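You operate a simulated robot arm through the tools that you are given. There is no shell and no other tool.

Carry out the task below with a simulated two-armed robot. There is one attempt and no reset: what you move stays moved.

Task
Turn the warmer off and swap the scorched block for the cream one.
Fine: open the clear lid once the lamp is out; scorched one into the red tray first; lid shut again. Where these are worked on the way, their far stop is far enough and under half their travel is too little: clear lid.

It is judged by the outcome, as a careful person would: the job done as asked, and still so three seconds after it is handed in. It fails if anything else is knocked over, pushed out of place, dropped, spilled or broken. A push-on lid holds only when it is set on centred and level and pressed home; a screw cap is set on level and turned clockwise until tight.

Robot
Two 6-joint arms with two-finger grippers on one trunk that stands fixed in place. Base frame: the origin is at the foot of the trunk, x ahead of it, y to its left, z up. Lengths are in mm, angles in degrees, forces in N, time in s.
The left shoulder is at [30, 178, 1038], the right one opposite. With the tool pointing down near the work surface each hand reaches from about 440 to 840 mm from the base axis, measured 20 degrees to its own side. Payload 2.54 kg a hand.
The TCP of each hand is the grasp point between the finger pads, 30 mm short of the fingertips. In the tool frame z runs along the fingers and y along their closing line. The gripper opens to 116 mm; its body begins 95 mm behind the TCP.
Orientation is that of the tool frame in the base frame, as [roll, pitch, yaw] about the fixed x, y, z axes, in that order (R = Rz(yaw) Ry(pitch) Rx(roll)). With the fingers straight down and closing along the base's y, the tool's x points along the base's -x, its y along +y and its z along -z.

Tools
- The arms move only by the tool move_arm. It takes "left_series", "right_series" or both (then of equal length, played together; a hand with none holds still); each is a list of rows, each a list of 2 entries, a list of its own where there are three numbers: the shift along the base's x, y, z in units of 30 mm (1.0 is 30 mm), then the turn, a rotation vector about the base's x, y, z in units of 8 degrees (1.0 is 8 degrees). In form: [[[dx, dy, dz], [rx, ry, rz]], ...]. A call has 1 to 20 rows; each row shifts and turns the commanded pose from where the row before left it. "left_gripper" and "right_gripper" are, for a hand that has rows, the gripper command, from -1 (shut) to 1 (fully open), values between in proportion, set as the call begins (left out, the last holds). A call with a number of a shift or a turn outside -1 to 1 is refused whole. A row lasts 0.2 s, in which the tool goes at most 50 mm and 8.6 degrees; a call with a longer step from one row to the next is refused whole, and so is a gripper value outside its range. Where a pose cannot be reached the arm comes as near as it can. A force on the tool above 70 N (or 10 N above the force at the start of the call, whichever is more), or a blocked arm, ends the call early, and 0.2 s more pass. The fingers move at their own pace (about 153 mm/s each) and stop on an object; they squeeze with about 21 N. The grip force told is the motor's: it shows also when the fingers shut on nothing. Time passes only in rows, and 0.2 s behind the last, so rows that do not move let the fingers close. The reply holds the time, the measured pose of the TCP, the force on the tool along the base axes, the opening and the grip force, in the units named above and with some noise, with the torque about the TCP (base axes, N m) and any sound that the robot's microphone picked up, and new pictures: "pictures" is both (left out), scene, wrist or none (wrist: the cameras of the hands that moved).
- Cameras (640 x 400 px; columns grow to the right, rows downward): "scene" is now at [47.5, 2.7, 1757.7]; the picture's right is [0.01, -1.00, 0.00], its down [-0.77, -0.01, -0.64] and it looks along [0.64, 0.00, -0.77] (base axes); focal length 328 px, centre (320, 200). "left" rides on the left gripper at [69, 15, -122] in its tool frame; the picture's right is [-0.21, 0.98, 0.00], its down [-0.83, -0.18, -0.53] and it looks along [-0.52, -0.11, 0.85] (tool axes); focal length 251 px, centre (320, 200). "right" rides on the right gripper at [69, -15, -122] in its tool frame; the picture's right is [0.21, 0.98, 0.00], its down [-0.83, 0.18, -0.53] and it looks along [-0.52, 0.11, 0.85] (tool axes); focal length 251 px, centre (320, 200).
- lift_body(by): moves the trunk up (or, below 0, down) by that many mm; the arms and the scene camera ride with it, the base frame stays. It gives what a move gives, with no picture.
- aim_head(pan, tilt): turns the head with the scene camera to pan (to the left, within 143 degrees either way) and tilt (down, from -29 to 69), counted from straight ahead of the robot. It gives what a move gives, and a new picture of the scene camera.
- probe_pixels(camera, pixels): there is no depth. For up to 12 entries [column, row, z] of the newest picture of that camera ("zoom" is the newest enlarged one), the place [x, y] in the base frame at which the ray of that pixel passes the height z, good to about 2 mm. It takes no simulated time.
- close_up(camera, box): a new picture of the part [left, top, right, bottom] of that camera's present view, enlarged. It takes no simulated time.
- hand_in(): hands the job in; it is judged then, once.

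Open the grippers and draw the arms clear of the work before you hand the job in, unless the task says otherwise.

The tools are called by a JSON object that holds its "fn" and its "kwargs". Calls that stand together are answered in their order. move_arm: Moves the arms, as the interface text tells. Its arguments: {"type":"object","properties":{"left_series":{"type":"array"},"left_gripper":{"type":"number"},"right_series":{"type":"array"},"right_gripper":{"type":"number"},"pictures":{"type":"string","enum":["both","scene","wrist","none"]}},"required":[]} The other tools are called the same way: lift_body (by) moves the trunk up or down; aim_head (pan, tilt) turns the head that bears the scene camera; probe_pixels (camera, pixels) gives the place at which the rays of pixels pass given heights; close_up (camera, box) takes an enlarged picture of a part of a camera's view; hand_in () hands the job in.

At the start:

```text
clock: 0.0
left_eef_pos: [445.6, 174.4, 1261.6]
left_orientation: [-179.9, 0.0, -179.9]
left_ft_force: [0.1, 0.0, -0.5]
left_torque: [-0.01, 0.02, 0.01]
left_width: 116.0
left_finger_force: 0.1
right_eef_pos: [498.2, -347.6, 1246.2]
right_orientation: [-179.9, 0.0, 180.0]
right_ft_force: [-1.0, 0.4, 0.9]
right_torque: [0.02, 0.01, -0.02]
right_width: 116.2
right_finger_force: 0.1
trunk travel left (down, up): [-250.0, 290.0]
head pan, tilt (commanded): [0.4, 50.5]
```

scene: 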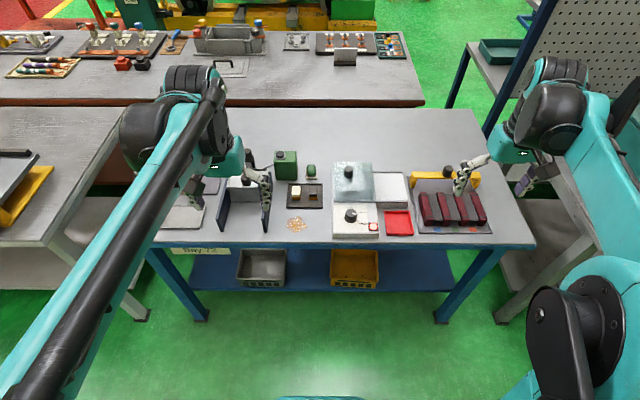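
right: 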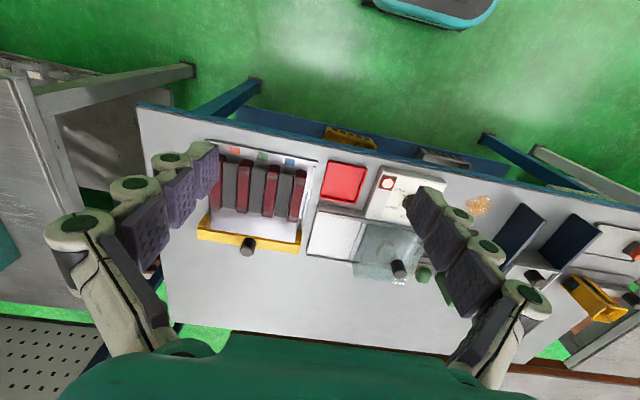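
left: 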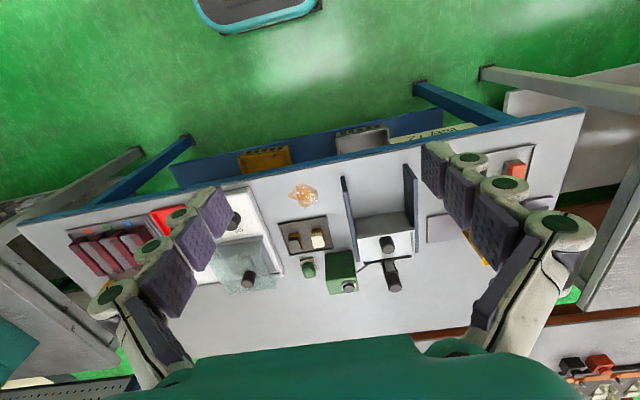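

The scene shows a bench with a device around (355,200) with a clear lid and a knob, a red tray at (398,222) and a dark tray with blocks at (305,194). I take close-ups to identify things.

{"fn": "close_up", "kwargs": {"camera": "scene", "box": [260, 140, 420, 240]}}

{"fn": "close_up", "kwargs": {"camera": "right", "box": [290, 140, 530, 290]}}

{"fn": "close_up", "kwargs": {"camera": "left", "box": [140, 170, 420, 310]}}

```text
4.00 times, centred on (340, 190) of scene
```

zoom: 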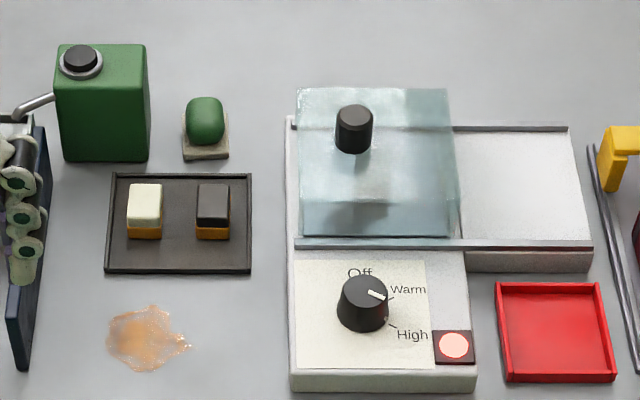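

```text
2.67 times, centred on (410, 215) of right
```

zoom: 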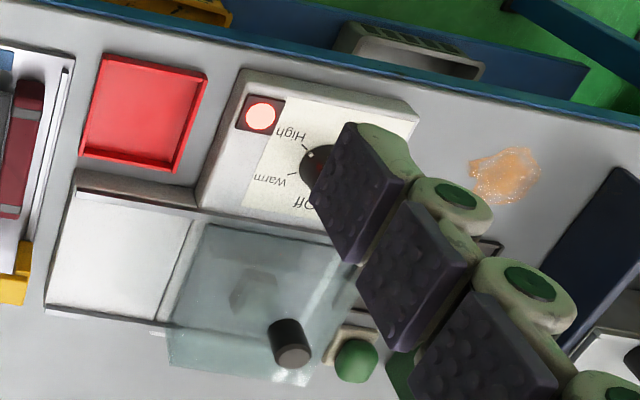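

```text
2.29 times, centred on (280, 240) of left
```

zoom: 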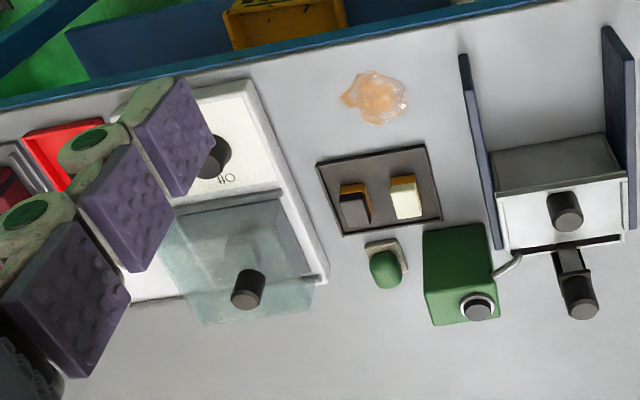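

The warmer has a knob (pointer at Warm), lit lamp, and a clear sliding lid with a black knob; I triangulate heights by probing the same points in several cameras.

{"fn": "probe_pixels", "kwargs": {"camera": "scene", "pixels": [[386.2, 235.7, 700], [386.2, 235.7, 750], [386.2, 235.7, 800], [386.2, 235.7, 850], [386.2, 235.7, 900], [386.2, 235.7, 950], [349, 170, 750], [349, 170, 800], [349, 170, 850], [349, 170, 900]]}}

{"fn": "probe_pixels", "kwargs": {"camera": "right", "pixels": [[367.6, 168.1, 700], [367.6, 168.1, 750], [367.6, 168.1, 800], [367.6, 168.1, 850], [367.6, 168.1, 900], [367.6, 168.1, 950], [399, 271, 750], [399, 271, 800], [399, 271, 850], [399, 271, 900]]}}

```text
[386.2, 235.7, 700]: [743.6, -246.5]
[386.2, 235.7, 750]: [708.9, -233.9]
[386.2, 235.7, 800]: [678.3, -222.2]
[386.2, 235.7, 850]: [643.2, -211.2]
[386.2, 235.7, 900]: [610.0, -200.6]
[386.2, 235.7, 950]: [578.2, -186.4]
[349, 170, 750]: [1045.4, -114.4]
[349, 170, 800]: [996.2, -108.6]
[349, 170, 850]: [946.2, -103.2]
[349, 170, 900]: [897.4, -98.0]
```

```text
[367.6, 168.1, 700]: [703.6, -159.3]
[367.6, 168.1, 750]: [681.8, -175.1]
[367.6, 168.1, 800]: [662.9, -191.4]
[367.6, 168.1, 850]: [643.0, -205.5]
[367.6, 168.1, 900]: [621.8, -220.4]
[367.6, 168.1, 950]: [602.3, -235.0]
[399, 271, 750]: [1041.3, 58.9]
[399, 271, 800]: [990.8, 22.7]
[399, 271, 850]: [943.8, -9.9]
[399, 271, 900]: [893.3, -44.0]
```

The bench top is at about z≈850 and the lid knob top near z≈970, x≈823, y≈-92. I move the right hand over the warmer for a closer view with its wrist camera.

{"fn": "move_arm", "kwargs": {"right_series": [[[0.26, 0.95, -0.4], [0, 0, 0]], [[0.26, 0.95, -0.4], [0, 0, 0]], [[0.26, 0.95, -0.4], [0, 0, 0]], [[0.26, 0.95, -0.4], [0, 0, 0]], [[0.26, 0.95, -0.4], [0, 0, 0]], [[0.26, 0.95, -0.4], [0, 0, 0]], [[0.26, 0.95, -0.4], [0, 0, 0]], [[0.26, 0.95, -0.4], [0, 0, 0]]]}}

```text
clock: 1.8
left_eef_pos: [447.9, 175.6, 1260.1]
left_orientation: [180.0, 0.1, -179.9]
left_ft_force: [-0.8, -0.4, -0.2]
left_torque: [-0.01, 0.03, 0.01]
left_width: 115.8
left_finger_force: 0.0
right_eef_pos: [561.9, -120.1, 1149.1]
right_orientation: [180.0, 0.1, -179.9]
right_ft_force: [0.3, 0.1, -0.1]
right_torque: [-0.01, 0.03, 0.0]
right_width: 115.8
right_finger_force: 0.1
trunk travel left (down, up): [-250.0, 290.0]
head pan, tilt (commanded): [0.4, 50.5]
```

scene: 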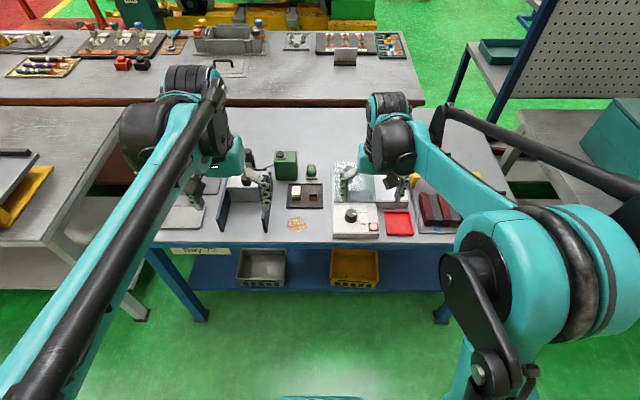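
right: 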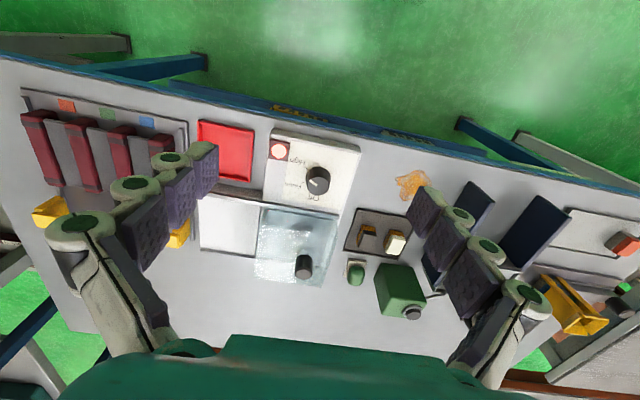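

The wrist camera now sees the warmer at (300,190) with knob (317,180), lamp (280,150). I enlarge both views.

{"fn": "close_up", "kwargs": {"camera": "right", "box": [190, 110, 430, 290]}}

{"fn": "close_up", "kwargs": {"camera": "scene", "box": [320, 180, 420, 245]}}

{"fn": "close_up", "kwargs": {"camera": "right", "box": [250, 120, 370, 220]}}

```text
2.22 times, centred on (310, 200) of right
```

zoom: 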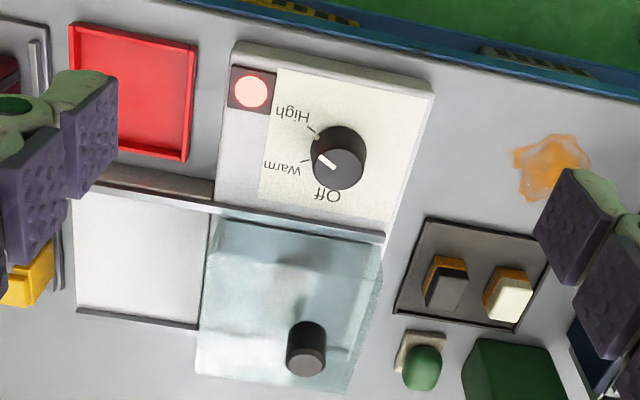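

```text
6.15 times, centred on (370, 212) of scene
```

zoom: 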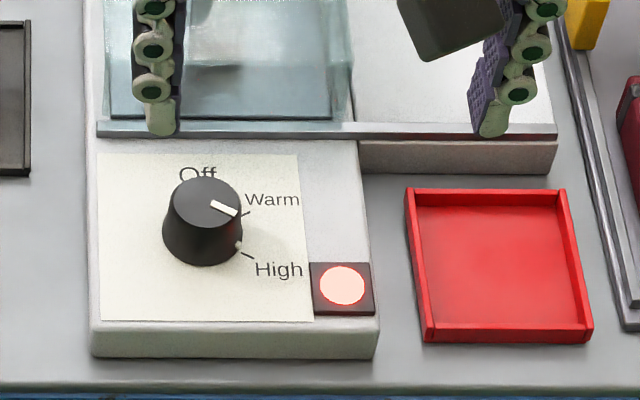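

```text
4.00 times, centred on (310, 170) of right
```

zoom: 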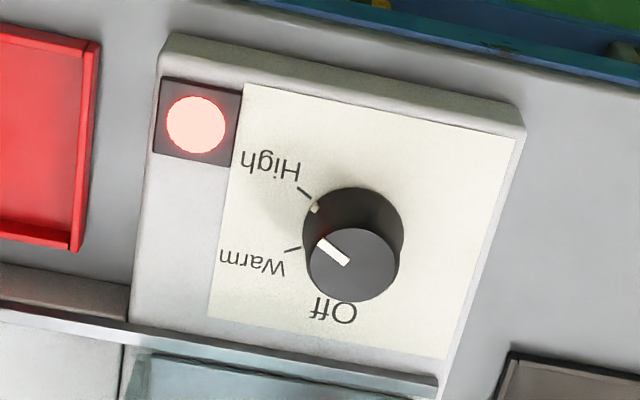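

The pointer mark on the knob (scene zoom (212,203)→(237,214)) points to the right and toward the robot, so it appears to be at High rather than Warm. I probe the knob top from both cameras to find its location.

{"fn": "probe_pixels", "kwargs": {"camera": "zoom", "pixels": [[353, 265, 880], [353, 265, 900], [353, 265, 920], [353, 265, 940], [303, 190, 880], [303, 190, 890], [288, 250, 880], [288, 250, 890], [314, 206, 885], [335, 312, 880], [525, 110, 880], [165, 40, 880]]}}

{"fn": "probe_pixels", "kwargs": {"camera": "scene", "pixels": [[351.7, 211.6, 880], [351.7, 211.6, 900], [351.7, 211.6, 920], [351.7, 211.6, 940], [358.2, 214.6, 880], [358.2, 214.6, 890], [358, 221.3, 880], [358, 221.3, 890], [350, 208, 880], [379.5, 233.2, 880], [333, 232.7, 880], [357, 220, 885]]}}

```text
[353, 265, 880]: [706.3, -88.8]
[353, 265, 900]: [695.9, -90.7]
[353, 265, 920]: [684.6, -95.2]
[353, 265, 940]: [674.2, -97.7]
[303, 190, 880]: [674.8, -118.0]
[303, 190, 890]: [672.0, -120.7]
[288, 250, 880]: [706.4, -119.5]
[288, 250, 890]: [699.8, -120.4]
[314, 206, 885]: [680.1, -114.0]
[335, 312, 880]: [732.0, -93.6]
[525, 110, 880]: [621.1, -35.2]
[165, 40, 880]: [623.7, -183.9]
```

```text
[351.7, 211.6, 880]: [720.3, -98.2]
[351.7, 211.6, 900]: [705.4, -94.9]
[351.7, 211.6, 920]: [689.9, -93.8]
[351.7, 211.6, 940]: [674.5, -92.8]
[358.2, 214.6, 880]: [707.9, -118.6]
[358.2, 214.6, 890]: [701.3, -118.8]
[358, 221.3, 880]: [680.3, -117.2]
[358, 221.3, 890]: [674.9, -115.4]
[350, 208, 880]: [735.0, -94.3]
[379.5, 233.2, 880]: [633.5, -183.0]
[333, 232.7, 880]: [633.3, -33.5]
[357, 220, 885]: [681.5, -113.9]
```

The panel is at z≈882, knob axis about (688,-95) with top z≈930; the pointer dot (680,-114) is at the High tick, so it needs about 120° counter-clockwise to Off. I move the hand above the knob for a closer look at knob and lid.

{"fn": "move_arm", "kwargs": {"right_series": [[[0.853, 0.167, -0.86], [0, 0, 0]], [[0.853, 0.167, -0.86], [0, 0, 0]], [[0.853, 0.167, -0.86], [0, 0, 0]], [[0.853, 0.167, -0.86], [0, 0, 0]], [[0.853, 0.167, -0.86], [0, 0, 0]]]}}

```text
clock: 3.0
left_eef_pos: [447.7, 173.8, 1260.6]
left_orientation: [-180.0, -0.1, -180.0]
left_ft_force: [-0.1, 0.0, 0.0]
left_torque: [0.02, 0.04, 0.01]
left_width: 116.0
left_finger_force: 0.0
right_eef_pos: [689.3, -93.4, 1019.3]
right_orientation: [180.0, -0.1, 179.9]
right_ft_force: [0.0, -0.3, -0.1]
right_torque: [0.0, 0.01, 0.01]
right_width: 115.9
right_finger_force: 0.0
trunk travel left (down, up): [-250.0, 290.0]
head pan, tilt (commanded): [0.4, 50.5]
```

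scene: 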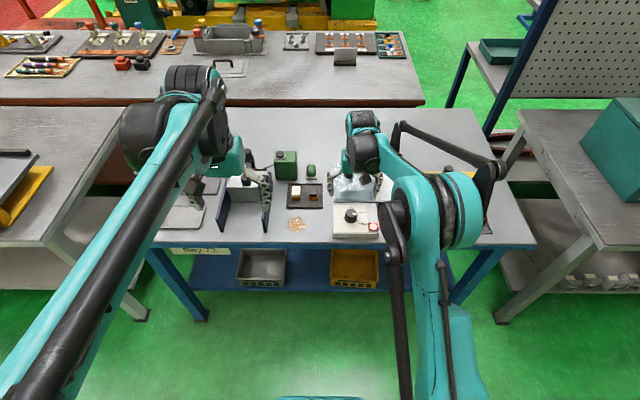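
right: 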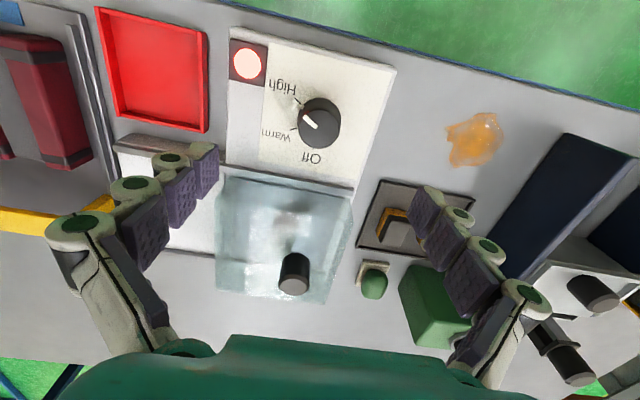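

The knob is now at (318,118) in the wrist view and the lid at (285,230). I enlarge to check pointer, tick marks and the lid's surroundings.

{"fn": "close_up", "kwargs": {"camera": "right", "box": [220, 30, 400, 180]}}

{"fn": "close_up", "kwargs": {"camera": "right", "box": [190, 140, 470, 320]}}

{"fn": "close_up", "kwargs": {"camera": "scene", "box": [270, 140, 390, 245]}}

```text
2.67 times, centred on (310, 105) of right
```

zoom: 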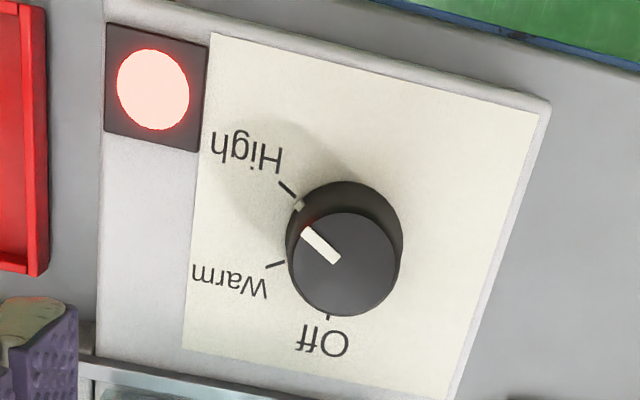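

```text
2.22 times, centred on (330, 230) of right
```

zoom: 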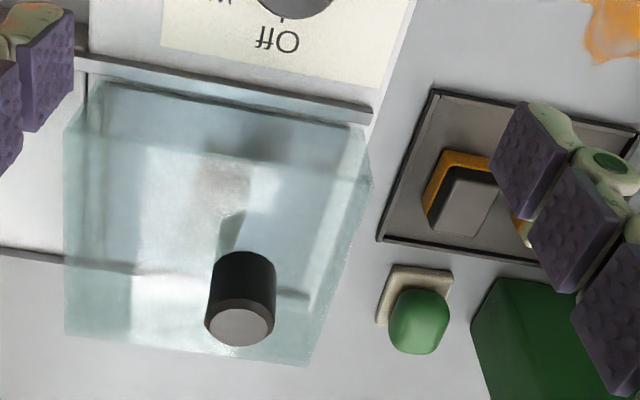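

```text
3.81 times, centred on (330, 192) of scene
```

zoom: 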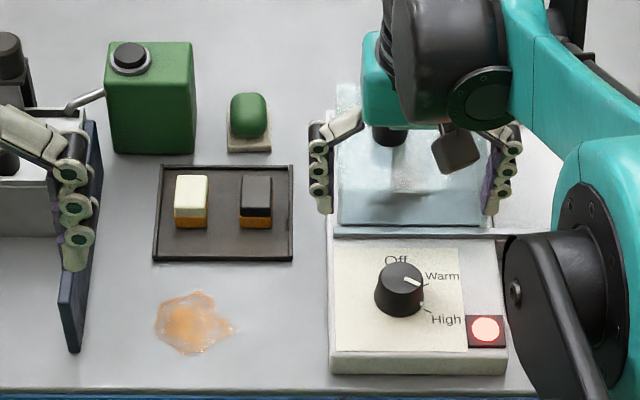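

The wrist close-up confirms the pointer at High, with tick marks at High (287,188), Warm (275,265), Off (327,317) in the zoom. I probe them to compute the exact axis and angles, plus other object positions.

{"fn": "probe_pixels", "kwargs": {"camera": "right", "pixels": [[297.6, 100.5, 882], [293.1, 129.4, 882], [322.6, 148.9, 882], [319.4, 129, 925], [319.4, 129, 930], [319.4, 119.3, 882], [302.4, 107, 885], [313, 117, 930], [306, 110, 930], [294, 255, 960], [294, 287, 970], [294, 275, 970]]}}

{"fn": "probe_pixels", "kwargs": {"camera": "scene", "pixels": [[300.5, 191.5, 880], [300.5, 191.5, 870], [313, 190, 880], [317, 190, 880], [286, 207, 855], [322, 207, 855], [322, 184, 855], [287, 184, 855], [332.5, 203, 890], [364, 204, 890], [332, 202, 900]]}}

```text
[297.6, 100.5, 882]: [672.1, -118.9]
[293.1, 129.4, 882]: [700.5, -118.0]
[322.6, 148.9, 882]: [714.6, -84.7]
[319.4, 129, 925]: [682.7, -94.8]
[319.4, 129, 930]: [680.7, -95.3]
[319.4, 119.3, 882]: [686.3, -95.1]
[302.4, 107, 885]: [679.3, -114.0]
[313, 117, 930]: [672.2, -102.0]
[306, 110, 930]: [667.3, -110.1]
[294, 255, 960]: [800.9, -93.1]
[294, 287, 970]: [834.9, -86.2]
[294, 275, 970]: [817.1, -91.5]
```

```text
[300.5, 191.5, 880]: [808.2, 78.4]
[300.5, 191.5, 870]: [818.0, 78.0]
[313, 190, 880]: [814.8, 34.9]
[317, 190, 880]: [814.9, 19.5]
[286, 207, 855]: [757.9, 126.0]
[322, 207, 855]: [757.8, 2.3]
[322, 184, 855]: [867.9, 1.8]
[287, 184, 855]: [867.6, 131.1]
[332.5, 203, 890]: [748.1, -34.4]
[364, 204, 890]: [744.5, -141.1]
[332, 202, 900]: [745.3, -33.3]
```

Knob axis ≈ (685,-95), High at about -118°, Warm -56°, Off about +15°; rail edge is at x≈745. I pre-rotate the hand -32°, part-close the gripper to ~64 mm, and come down to just above the knob.

{"fn": "move_arm", "kwargs": {"right_series": [[[-0.033, -0.01, -0.3], [0, 0, -1]], [[-0.033, -0.01, -0.5], [0, 0, -1]], [[-0.033, -0.01, -0.5], [0, 0, -1]], [[-0.033, -0.01, -0.5], [0, 0, -1]]], "right_gripper": 0.1}}

```text
clock: 4.0
left_eef_pos: [445.4, 175.0, 1261.4]
left_orientation: [-179.9, 0.0, 180.0]
left_ft_force: [0.6, -0.8, -0.7]
left_torque: [-0.04, 0.0, 0.03]
left_width: 115.8
left_finger_force: 0.0
right_eef_pos: [684.2, -96.3, 965.2]
right_orientation: [-179.9, 0.0, 147.9]
right_ft_force: [0.7, -0.9, -1.2]
right_torque: [0.02, 0.0, -0.01]
right_width: 64.2
right_finger_force: 0.1
trunk travel left (down, up): [-250.0, 290.0]
head pan, tilt (commanded): [0.4, 50.5]
```

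scene: 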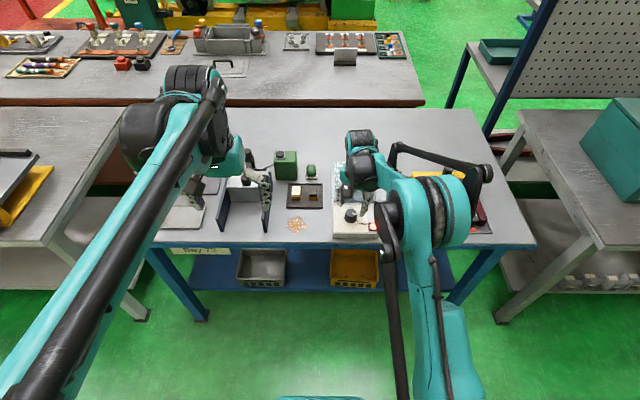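
right: 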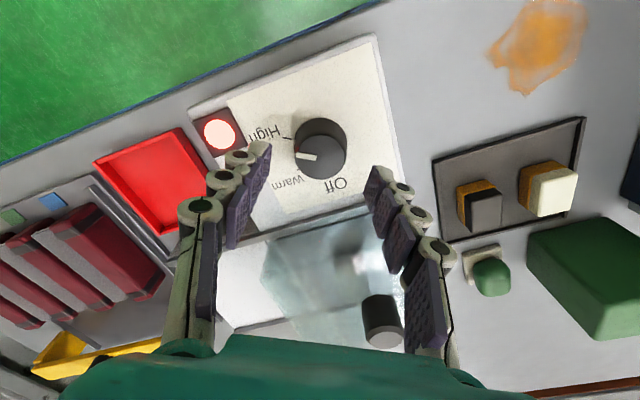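

The knob is between the fingers at about (321,155). I enlarge and check centring before going down.

{"fn": "close_up", "kwargs": {"camera": "right", "box": [230, 90, 410, 210]}}

```text
3.33 times, centred on (320, 150) of right
```

zoom: 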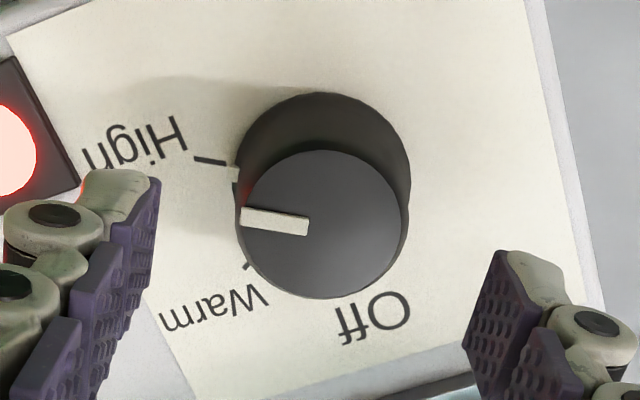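

{"fn": "probe_pixels", "kwargs": {"camera": "zoom", "pixels": [[320, 224, 925], [320, 224, 920], [320, 224, 930], [324, 175, 882], [242, 218, 925], [307, 222, 925], [210, 160, 882], [247, 266, 882]]}}

```text
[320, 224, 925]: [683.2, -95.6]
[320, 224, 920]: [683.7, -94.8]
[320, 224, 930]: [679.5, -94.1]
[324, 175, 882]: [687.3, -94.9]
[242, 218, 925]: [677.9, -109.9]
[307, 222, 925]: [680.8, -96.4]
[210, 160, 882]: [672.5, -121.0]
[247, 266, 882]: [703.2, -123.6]
```

Knob axis (684,-95) matches the TCP (684,-96). I lower the hand to z≈922 around the knob.

{"fn": "move_arm", "kwargs": {"right_series": [[[0, 0, -0.5], [0, 0, 0]], [[0, 0, -0.5], [0, 0, 0]], [[0, 0, -0.42], [0, 0, 0]]], "pictures": "wrist"}}

{"fn": "move_arm", "kwargs": {"right_series": [[[0, 0, 0], [0, 0, 0]], [[0, 0, 0], [0, 0, 0]], [[0, 0, 0], [0, 0, 0]]], "right_gripper": -1, "pictures": "wrist"}}

```text
clock: 4.8
left_eef_pos: [446.6, 175.8, 1260.1]
left_orientation: [-180.0, 0.0, -180.0]
left_ft_force: [0.1, 0.9, -0.4]
left_torque: [0.01, 0.01, 0.0]
left_width: 116.0
left_finger_force: 0.0
right_eef_pos: [685.3, -94.9, 924.2]
right_orientation: [-180.0, 0.0, 148.1]
right_ft_force: [-0.1, -0.1, -0.2]
right_torque: [0.03, -0.02, 0.01]
right_width: 63.6
right_finger_force: 0.0
trunk travel left (down, up): [-250.0, 290.0]
head pan, tilt (commanded): [0.4, 50.5]
```

right: 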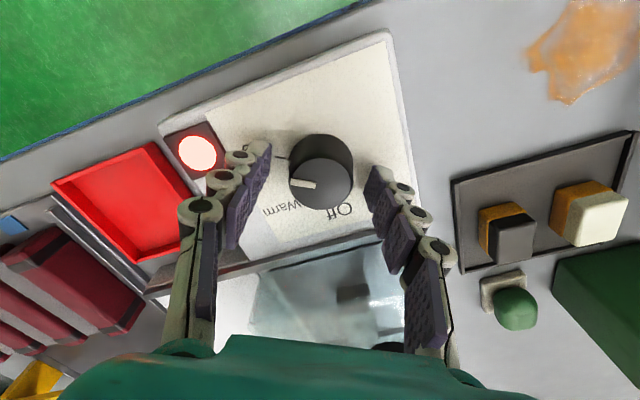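

```text
clock: 5.6
left_eef_pos: [446.3, 174.4, 1260.9]
left_orientation: [180.0, -0.1, -179.9]
left_ft_force: [0.7, -0.1, -0.1]
left_torque: [0.01, 0.03, 0.0]
left_width: 116.0
left_finger_force: 0.1
right_eef_pos: [686.4, -95.6, 924.7]
right_orientation: [180.0, 0.0, 148.1]
right_ft_force: [3.4, 2.0, 4.1]
right_torque: [0.0, -0.59, 0.1]
right_width: 38.3
right_finger_force: 44.8
trunk travel left (down, up): [-250.0, 290.0]
head pan, tilt (commanded): [0.4, 50.5]
```

right: 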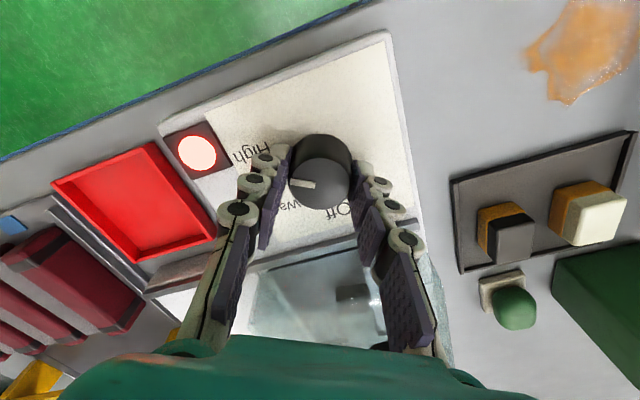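

The knob is gripped at 38 mm width. I turn it 64° counter-clockwise (about +z) and watch pointer and lamp.

{"fn": "move_arm", "kwargs": {"right_series": [[[0, 0, 0], [0, 0, 1]], [[0, 0, 0], [0, 0, 1]], [[0, 0, 0], [0, 0, 1]], [[0, 0, 0], [0, 0, 1]], [[0, 0, 0], [0, 0, 1]], [[0, 0, 0], [0, 0, 1]], [[0, 0, 0], [0, 0, 1]], [[0, 0, 0], [0, 0, 1]]], "pictures": "wrist"}}

```text
clock: 7.4
left_eef_pos: [446.3, 175.9, 1260.3]
left_orientation: [-180.0, 0.1, -180.0]
left_ft_force: [0.1, 0.1, -0.5]
left_torque: [0.0, -0.02, -0.03]
left_width: 116.2
left_finger_force: 0.0
right_eef_pos: [685.3, -94.8, 925.9]
right_orientation: [-179.9, 0.1, -147.9]
right_ft_force: [16.2, 6.3, 20.2]
right_torque: [-0.02, -0.59, -0.07]
right_width: 38.5
right_finger_force: 45.4
trunk travel left (down, up): [-250.0, 290.0]
head pan, tilt (commanded): [0.4, 50.5]
```

right: 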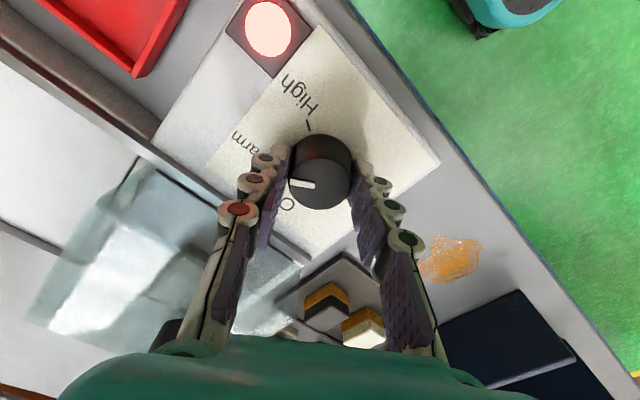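

The knob turned with the hand to about Warm (pointer still aligned with hand). I open, rotate the hand back 64°, and then re-grip.

{"fn": "move_arm", "kwargs": {"right_series": [[[0, 0, 0], [0, 0, 0]], [[0, 0, 0], [0, 0, 0]]], "right_gripper": 0.1, "pictures": "wrist"}}

{"fn": "move_arm", "kwargs": {"right_series": [[[0, 0, 0], [0, 0, -1]], [[0, 0, 0], [0, 0, -1]], [[0, 0, 0], [0, 0, -1]], [[0, 0, 0], [0, 0, -1]], [[0, 0, 0], [0, 0, -1]], [[0, 0, 0], [0, 0, -1]], [[0, 0, 0], [0, 0, -1]], [[0, 0, 0], [0, 0, -1]]], "pictures": "wrist"}}

```text
clock: 8.0
left_eef_pos: [445.6, 175.8, 1260.9]
left_orientation: [179.9, 0.0, -180.0]
left_ft_force: [0.1, -0.1, -0.2]
left_torque: [-0.01, -0.05, 0.03]
left_width: 115.9
left_finger_force: 0.0
right_eef_pos: [685.0, -95.4, 923.4]
right_orientation: [180.0, 0.0, -148.0]
right_ft_force: [-0.1, -0.6, 0.1]
right_torque: [0.0, -0.01, 0.01]
right_width: 63.8
right_finger_force: 0.0
trunk travel left (down, up): [-250.0, 290.0]
head pan, tilt (commanded): [0.4, 50.5]
```

right: 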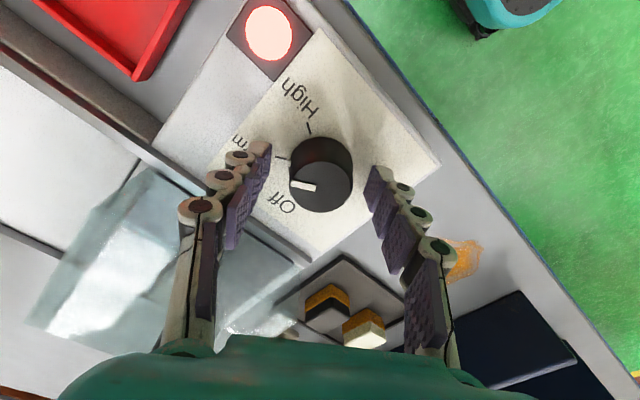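

```text
clock: 9.8
left_eef_pos: [445.9, 174.0, 1262.0]
left_orientation: [-179.9, -0.1, 180.0]
left_ft_force: [-0.1, 0.8, 1.0]
left_torque: [0.0, -0.04, 0.01]
left_width: 116.0
left_finger_force: 0.0
right_eef_pos: [685.3, -96.3, 923.6]
right_orientation: [-179.9, 0.1, 147.8]
right_ft_force: [0.1, -0.2, 0.3]
right_torque: [0.0, 0.0, 0.0]
right_width: 63.6
right_finger_force: 0.1
trunk travel left (down, up): [-250.0, 290.0]
head pan, tilt (commanded): [0.4, 50.5]
```

right: 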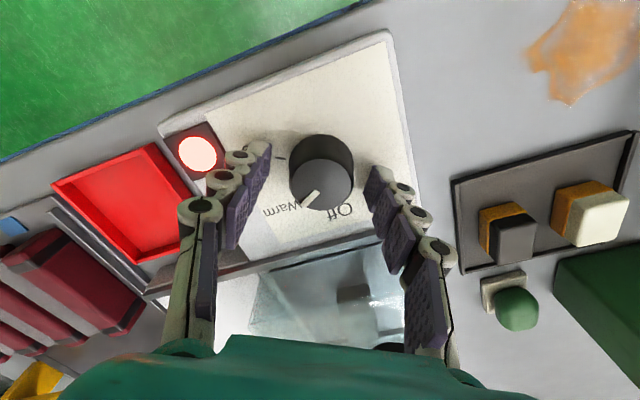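

The pointer is now at Warm. I grip again and turn another 64°.

{"fn": "move_arm", "kwargs": {"right_series": [[[0, 0, 0], [0, 0, 0]], [[0, 0, 0], [0, 0, 0]], [[0, 0, 0], [0, 0, 0]]], "right_gripper": -1, "pictures": "none"}}

{"fn": "move_arm", "kwargs": {"right_series": [[[0, 0, 0], [0, 0, 1]], [[0, 0, 0], [0, 0, 1]], [[0, 0, 0], [0, 0, 1]], [[0, 0, 0], [0, 0, 1]], [[0, 0, 0], [0, 0, 1]], [[0, 0, 0], [0, 0, 1]], [[0, 0, 0], [0, 0, 1]], [[0, 0, 0], [0, 0, 1]]], "pictures": "wrist"}}

```text
clock: 10.6
left_eef_pos: [445.9, 174.6, 1260.5]
left_orientation: [180.0, 0.1, 180.0]
left_ft_force: [0.4, 0.0, 0.4]
left_torque: [0.03, -0.03, 0.02]
left_width: 115.7
left_finger_force: 0.0
right_eef_pos: [685.1, -95.2, 923.2]
right_orientation: [-180.0, 0.0, 148.0]
right_ft_force: [4.9, 2.7, 4.4]
right_torque: [0.15, -0.25, 0.0]
right_width: 39.1
right_finger_force: 44.7
trunk travel left (down, up): [-250.0, 290.0]
head pan, tilt (commanded): [0.4, 50.5]
```

```text
clock: 12.4
left_eef_pos: [446.6, 174.4, 1260.8]
left_orientation: [-180.0, 0.0, -179.9]
left_ft_force: [0.2, 0.0, 0.2]
left_torque: [0.0, -0.04, 0.02]
left_width: 116.2
left_finger_force: 0.1
right_eef_pos: [684.5, -93.2, 924.0]
right_orientation: [180.0, -0.1, -147.9]
right_ft_force: [-2.9, 8.7, -6.3]
right_torque: [0.1, 0.25, -0.4]
right_width: 39.0
right_finger_force: 45.1
trunk travel left (down, up): [-250.0, 290.0]
head pan, tilt (commanded): [0.4, 50.5]
```

right: 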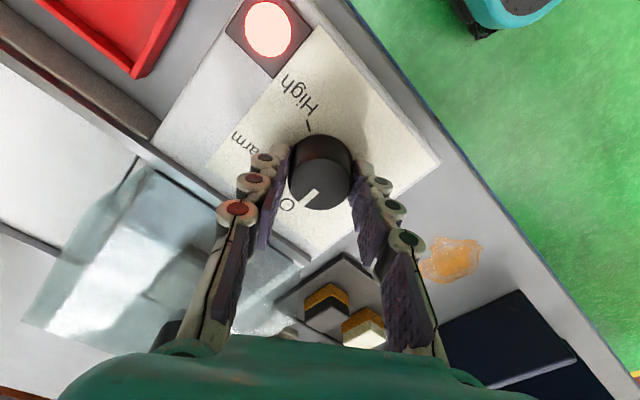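

The pointer now points roughly to Off, but the lamp still appears lit. I enlarge the wrist view to compare the pointer with the Off tick.

{"fn": "close_up", "kwargs": {"camera": "right", "box": [220, 0, 400, 230]}}

{"fn": "move_arm", "kwargs": {"right_series": [[[0, 0, 0], [0, 0, 0]], [[0, 0, 0], [0, 0, 0]]], "right_gripper": 0.1, "pictures": "both"}}

{"fn": "close_up", "kwargs": {"camera": "right", "box": [220, 100, 400, 230]}}

```text
1.74 times, centred on (310, 115) of right
```

zoom: 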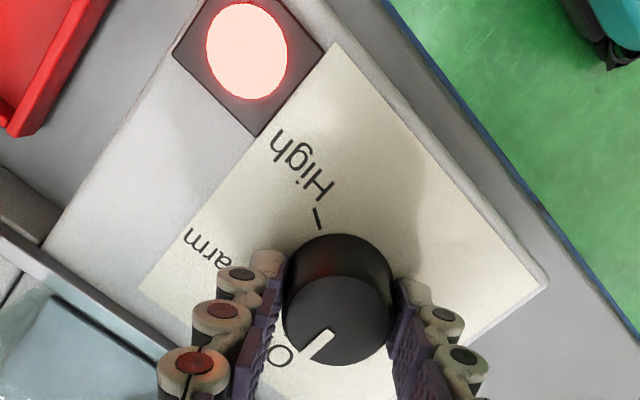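

```text
clock: 13.0
left_eef_pos: [446.2, 174.4, 1261.2]
left_orientation: [-179.9, 0.1, 180.0]
left_ft_force: [-0.4, -0.1, -0.4]
left_torque: [-0.01, 0.02, -0.01]
left_width: 116.1
left_finger_force: 0.0
right_eef_pos: [686.1, -96.0, 924.0]
right_orientation: [-180.0, 0.0, -148.0]
right_ft_force: [0.3, 0.9, -0.2]
right_torque: [-0.02, -0.03, 0.0]
right_width: 63.7
right_finger_force: 0.0
trunk travel left (down, up): [-250.0, 290.0]
head pan, tilt (commanded): [0.4, 50.5]
```

scene: 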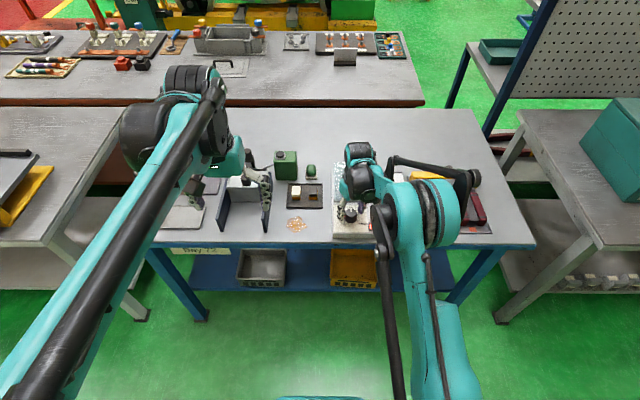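
right: 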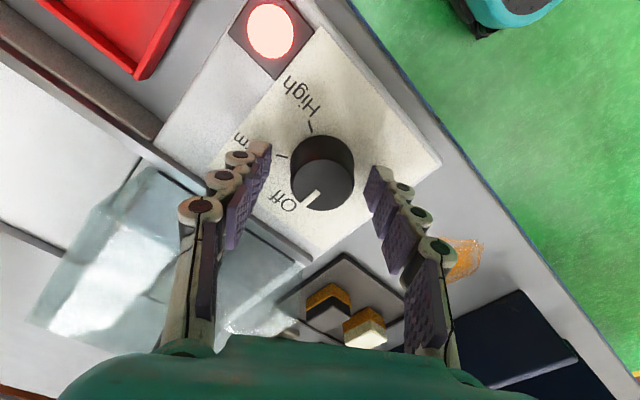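

```text
3.08 times, centred on (310, 165) of right
```

zoom: 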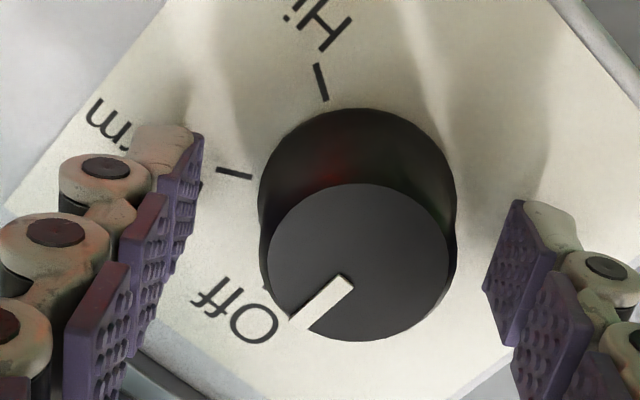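

The pointer on the knob appears slightly past or near Off; the Off tick peeks out at zoom (265,285). I probe to compute the angles.

{"fn": "probe_pixels", "kwargs": {"camera": "zoom", "pixels": [[361, 262, 925], [294, 322, 925], [347, 282, 925], [265, 285, 882], [320, 80, 882], [235, 173, 882], [357, 190, 882], [263, 279, 882]]}}

```text
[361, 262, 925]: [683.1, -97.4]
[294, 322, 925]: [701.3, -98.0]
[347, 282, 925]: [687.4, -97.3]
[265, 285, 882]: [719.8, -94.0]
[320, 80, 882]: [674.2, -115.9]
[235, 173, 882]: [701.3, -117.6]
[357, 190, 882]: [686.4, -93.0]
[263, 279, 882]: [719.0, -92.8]
```

Pointer is at about -2° and the Off tick at about +3–8°, lamp still lit. I grip once more and turn a further 10° toward Off.

{"fn": "move_arm", "kwargs": {"right_series": [[[0, 0, 0], [0, 0, 0]], [[0, 0, 0], [0, 0, 0]], [[0, 0, 0], [0, 0, 0]]], "right_gripper": -1, "pictures": "none"}}

{"fn": "move_arm", "kwargs": {"right_series": [[[0, 0, 0], [0, 0, 0.5]], [[0, 0, 0], [0, 0, 0.5]], [[0, 0, 0], [0, 0, 0.4]]], "pictures": "wrist"}}

```text
clock: 13.8
left_eef_pos: [445.5, 174.7, 1261.0]
left_orientation: [-180.0, 0.0, 180.0]
left_ft_force: [0.1, 0.1, -0.4]
left_torque: [-0.02, -0.02, -0.01]
left_width: 116.1
left_finger_force: 0.0
right_eef_pos: [684.8, -94.6, 924.2]
right_orientation: [-179.9, 0.1, -148.1]
right_ft_force: [-5.8, 4.7, -1.5]
right_torque: [0.14, 0.34, 0.01]
right_width: 38.8
right_finger_force: 45.2
trunk travel left (down, up): [-250.0, 290.0]
head pan, tilt (commanded): [0.4, 50.5]
```

```text
clock: 14.6
left_eef_pos: [446.0, 175.5, 1260.6]
left_orientation: [-179.9, 0.0, -180.0]
left_ft_force: [-0.2, 0.0, -0.1]
left_torque: [-0.03, -0.02, 0.01]
left_width: 115.8
left_finger_force: 0.0
right_eef_pos: [685.3, -93.4, 925.7]
right_orientation: [-180.0, 0.0, -136.8]
right_ft_force: [-3.3, 7.5, -1.4]
right_torque: [0.27, 0.03, -1.06]
right_width: 38.8
right_finger_force: 44.9
trunk travel left (down, up): [-250.0, 290.0]
head pan, tilt (commanded): [0.4, 50.5]
```

right: 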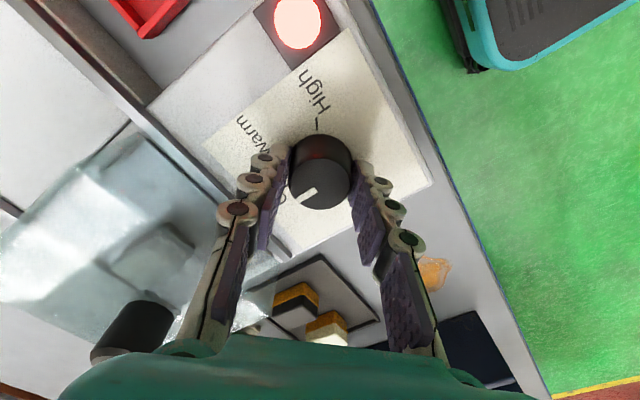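

Torque rose to 1 Nm and the hand slipped around the knob, so the knob is at its end stop at Off. I release, raise the hand clear and watch the lamp.

{"fn": "move_arm", "kwargs": {"right_series": [[[0, 0, 0], [0, 0, 0]], [[0, 0, 0], [0, 0, 0]]], "right_gripper": 0.1, "pictures": "none"}}

{"fn": "move_arm", "kwargs": {"right_series": [[[0, 0, 0.8], [0, 0, -0.5]], [[0, 0, 1], [0, 0, -1]], [[0, 0, 1], [0, 0, -1]], [[0, 0, 1], [0, 0, -1]], [[0, 0, 0.5], [0, 0, -1]], [[0, 0, 0], [0, 0, -0.9]]], "pictures": "both"}}

{"fn": "close_up", "kwargs": {"camera": "right", "box": [200, 20, 440, 220]}}

```text
clock: 15.2
left_eef_pos: [445.6, 174.0, 1261.2]
left_orientation: [179.9, 0.0, 180.0]
left_ft_force: [0.1, -0.4, -0.7]
left_torque: [-0.01, 0.0, 0.01]
left_width: 115.8
left_finger_force: 0.1
right_eef_pos: [685.7, -95.8, 923.7]
right_orientation: [-180.0, 0.1, -136.8]
right_ft_force: [-0.3, 0.4, 0.1]
right_torque: [0.0, 0.0, -0.03]
right_width: 63.9
right_finger_force: 0.0
trunk travel left (down, up): [-250.0, 290.0]
head pan, tilt (commanded): [0.4, 50.5]
```

```text
clock: 16.6
left_eef_pos: [446.7, 174.3, 1261.6]
left_orientation: [180.0, -0.1, 180.0]
left_ft_force: [-1.4, 0.2, -0.3]
left_torque: [0.02, -0.01, 0.01]
left_width: 115.8
left_finger_force: 0.1
right_eef_pos: [685.4, -96.0, 1053.5]
right_orientation: [-180.0, 0.0, 180.0]
right_ft_force: [0.4, 0.0, 0.0]
right_torque: [-0.03, 0.01, 0.03]
right_width: 63.8
right_finger_force: 0.0
trunk travel left (down, up): [-250.0, 290.0]
head pan, tilt (commanded): [0.4, 50.5]
```

scene: 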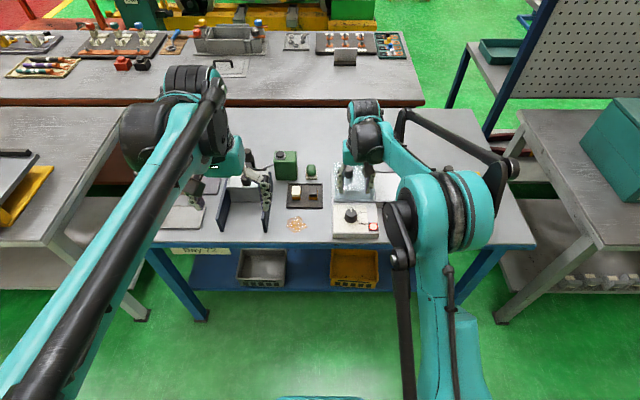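
right: 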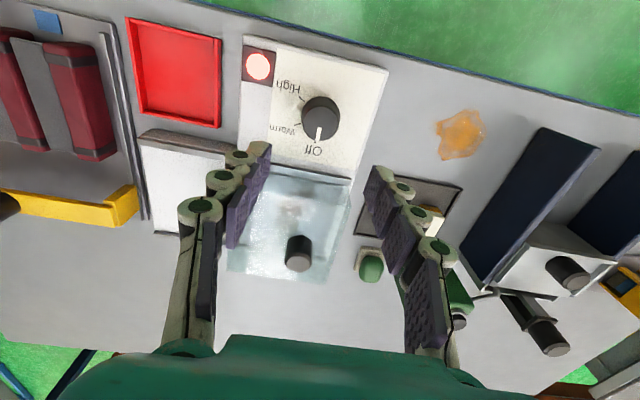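

```text
2.00 times, centred on (320, 120) of right
```

zoom: 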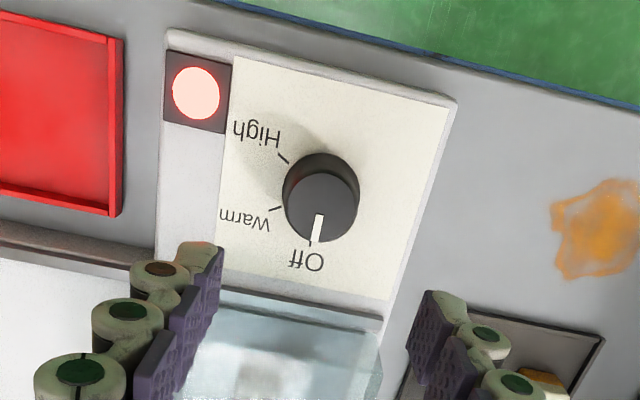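

The pointer is on the Off tick; the lamp at (259,66) is still glowing, perhaps with a cool-down delay. I wait 4 s holding still.

{"fn": "move_arm", "kwargs": {"right_series": [[[0, 0, 0], [0, 0, 0]], [[0, 0, 0], [0, 0, 0]], [[0, 0, 0], [0, 0, 0]], [[0, 0, 0], [0, 0, 0]], [[0, 0, 0], [0, 0, 0]], [[0, 0, 0], [0, 0, 0]], [[0, 0, 0], [0, 0, 0]], [[0, 0, 0], [0, 0, 0]], [[0, 0, 0], [0, 0, 0]], [[0, 0, 0], [0, 0, 0]], [[0, 0, 0], [0, 0, 0]], [[0, 0, 0], [0, 0, 0]], [[0, 0, 0], [0, 0, 0]], [[0, 0, 0], [0, 0, 0]], [[0, 0, 0], [0, 0, 0]], [[0, 0, 0], [0, 0, 0]], [[0, 0, 0], [0, 0, 0]], [[0, 0, 0], [0, 0, 0]], [[0, 0, 0], [0, 0, 0]], [[0, 0, 0], [0, 0, 0]]], "pictures": "wrist"}}

{"fn": "close_up", "kwargs": {"camera": "right", "box": [200, 20, 440, 220]}}

{"fn": "close_up", "kwargs": {"camera": "right", "box": [210, 140, 400, 290]}}

```text
clock: 20.8
left_eef_pos: [445.4, 174.7, 1260.8]
left_orientation: [180.0, 0.0, 179.9]
left_ft_force: [1.0, -0.1, 0.1]
left_torque: [0.0, 0.04, 0.02]
left_width: 115.9
left_finger_force: 0.1
right_eef_pos: [684.4, -96.3, 1053.2]
right_orientation: [179.9, 0.0, 180.0]
right_ft_force: [0.5, -0.8, 0.9]
right_torque: [-0.03, -0.02, 0.05]
right_width: 63.8
right_finger_force: 0.0
trunk travel left (down, up): [-250.0, 290.0]
head pan, tilt (commanded): [0.4, 50.5]
```

right: 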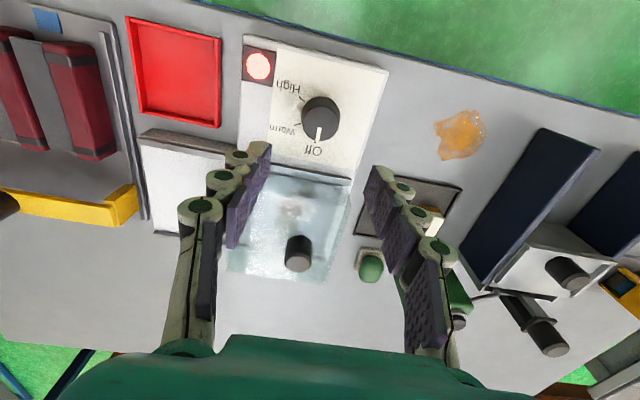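

```text
2.00 times, centred on (320, 120) of right
```

zoom: 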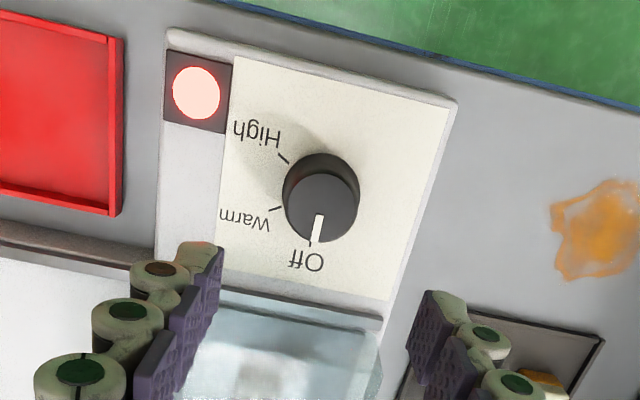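

```text
2.67 times, centred on (305, 215) of right
```

zoom: 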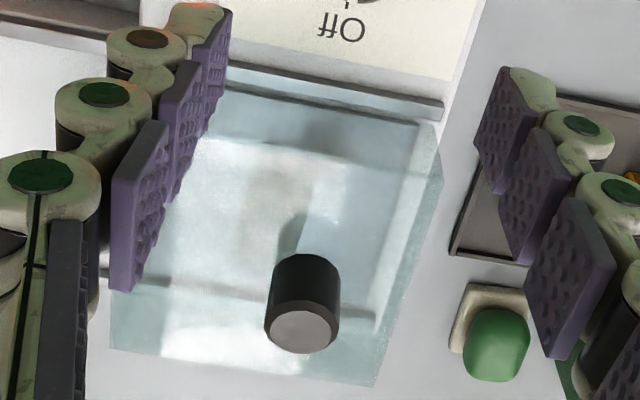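

The lamp is still lit after about 8 s. While it cools, I locate the lid knob precisely: its top is at zoom (302,330).

{"fn": "probe_pixels", "kwargs": {"camera": "zoom", "pixels": [[302, 330, 940], [302, 330, 950], [302, 330, 960], [302, 330, 970], [302, 330, 980], [305, 265, 905], [430, 120, 900], [375, 385, 900], [110, 345, 900], [440, 115, 890]]}}

{"fn": "probe_pixels", "kwargs": {"camera": "scene", "pixels": [[348.8, 167.3, 940], [348.8, 167.3, 950], [348.8, 167.3, 960], [348.8, 167.3, 970], [348.8, 167.3, 980]]}}

```text
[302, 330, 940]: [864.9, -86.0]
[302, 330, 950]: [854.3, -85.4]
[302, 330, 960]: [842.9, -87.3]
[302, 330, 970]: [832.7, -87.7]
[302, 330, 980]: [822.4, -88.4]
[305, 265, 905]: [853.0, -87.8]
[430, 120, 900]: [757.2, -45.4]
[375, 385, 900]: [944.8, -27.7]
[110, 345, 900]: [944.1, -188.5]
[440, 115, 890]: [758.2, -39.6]
```

```text
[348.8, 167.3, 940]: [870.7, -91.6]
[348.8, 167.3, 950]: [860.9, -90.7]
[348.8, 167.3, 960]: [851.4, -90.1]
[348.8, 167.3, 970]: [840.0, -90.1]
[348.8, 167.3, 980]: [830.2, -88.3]
```

Lid knob top is near (838,-89,967), somewhat beyond nominal reach, so I'll need a forward tilt. While waiting on the lamp I move the right hand forward above the lid with a 16° tilt, staying high.

{"fn": "move_arm", "kwargs": {"right_series": [[[0.88, 0.06, 0.2], [0, -0.5, 0]], [[0.88, 0.06, 0.2], [0, -0.5, 0]], [[0.88, 0.06, 0], [0, -0.5, 0]], [[0.88, 0.06, 0], [0, -0.5, 0]], [[0, 0, 0], [0, 0, 0]]], "pictures": "both"}}

{"fn": "close_up", "kwargs": {"camera": "right", "box": [200, 50, 440, 230]}}

{"fn": "close_up", "kwargs": {"camera": "scene", "box": [270, 140, 420, 240]}}

```text
clock: 22.0
left_eef_pos: [445.5, 174.5, 1261.5]
left_orientation: [180.0, 0.0, -180.0]
left_ft_force: [0.5, -1.0, -0.5]
left_torque: [0.0, 0.0, -0.02]
left_width: 116.0
left_finger_force: 0.2
right_eef_pos: [791.4, -86.8, 1063.7]
right_orientation: [179.9, 16.1, 179.9]
right_ft_force: [0.0, 0.5, 0.3]
right_torque: [-0.01, -0.02, -0.01]
right_width: 63.7
right_finger_force: 0.0
trunk travel left (down, up): [-250.0, 290.0]
head pan, tilt (commanded): [0.4, 50.5]
```

scene: 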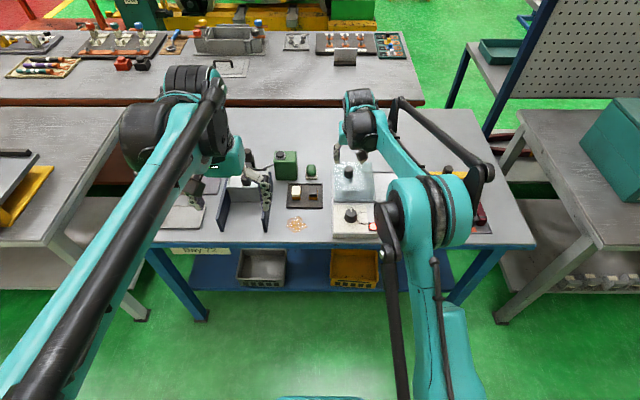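
right: 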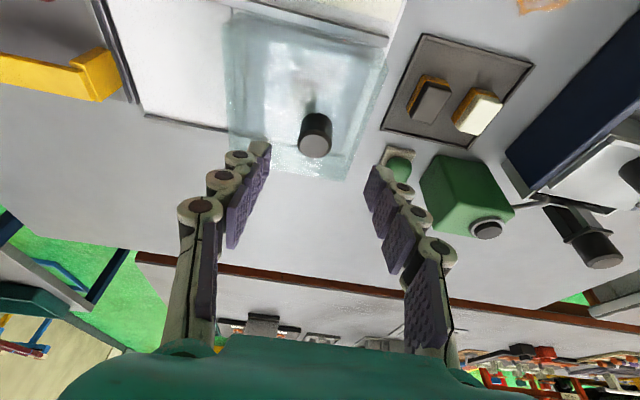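

```text
2.22 times, centred on (320, 140) of right
```

zoom: 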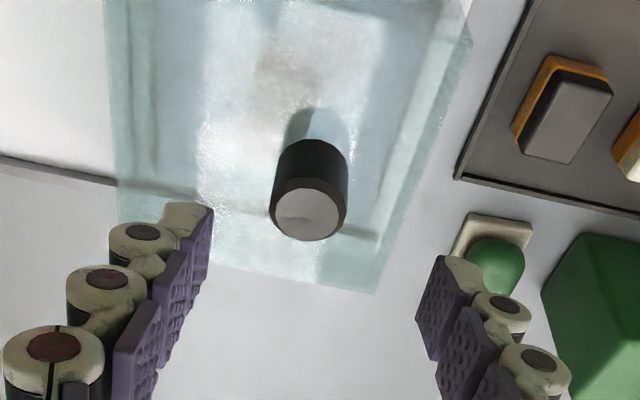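

```text
4.00 times, centred on (345, 190) of scene
```

zoom: 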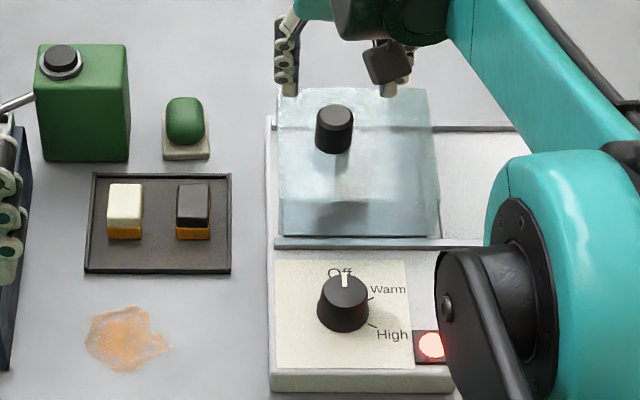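

The hand reached the spot with the tilt. I triangulate the lid knob from this new vantage (right px (315,146), scene px (349,168)).

{"fn": "probe_pixels", "kwargs": {"camera": "right", "pixels": [[315, 145.9, 950], [315, 145.9, 960], [315, 145.9, 970], [315, 145.9, 980], [316, 114, 930], [316, 114, 940], [346, 180, 920], [346, 180, 930]]}}

{"fn": "probe_pixels", "kwargs": {"camera": "scene", "pixels": [[349, 168.3, 950], [349, 168.3, 960], [349, 168.3, 970], [349, 168.3, 980], [372, 162, 920], [372, 162, 930], [340, 162, 920], [334, 198, 920], [375, 200, 900]]}}

```text
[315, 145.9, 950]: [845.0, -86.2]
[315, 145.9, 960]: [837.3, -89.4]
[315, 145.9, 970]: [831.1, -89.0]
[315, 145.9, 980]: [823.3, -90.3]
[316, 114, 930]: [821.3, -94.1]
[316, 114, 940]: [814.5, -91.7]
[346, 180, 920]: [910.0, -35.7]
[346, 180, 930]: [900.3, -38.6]
```

```text
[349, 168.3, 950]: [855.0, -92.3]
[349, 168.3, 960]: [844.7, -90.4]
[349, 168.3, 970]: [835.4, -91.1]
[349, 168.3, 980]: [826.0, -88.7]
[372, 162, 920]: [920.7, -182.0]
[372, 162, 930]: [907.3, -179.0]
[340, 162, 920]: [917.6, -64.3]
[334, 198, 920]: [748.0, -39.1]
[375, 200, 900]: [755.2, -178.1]
```

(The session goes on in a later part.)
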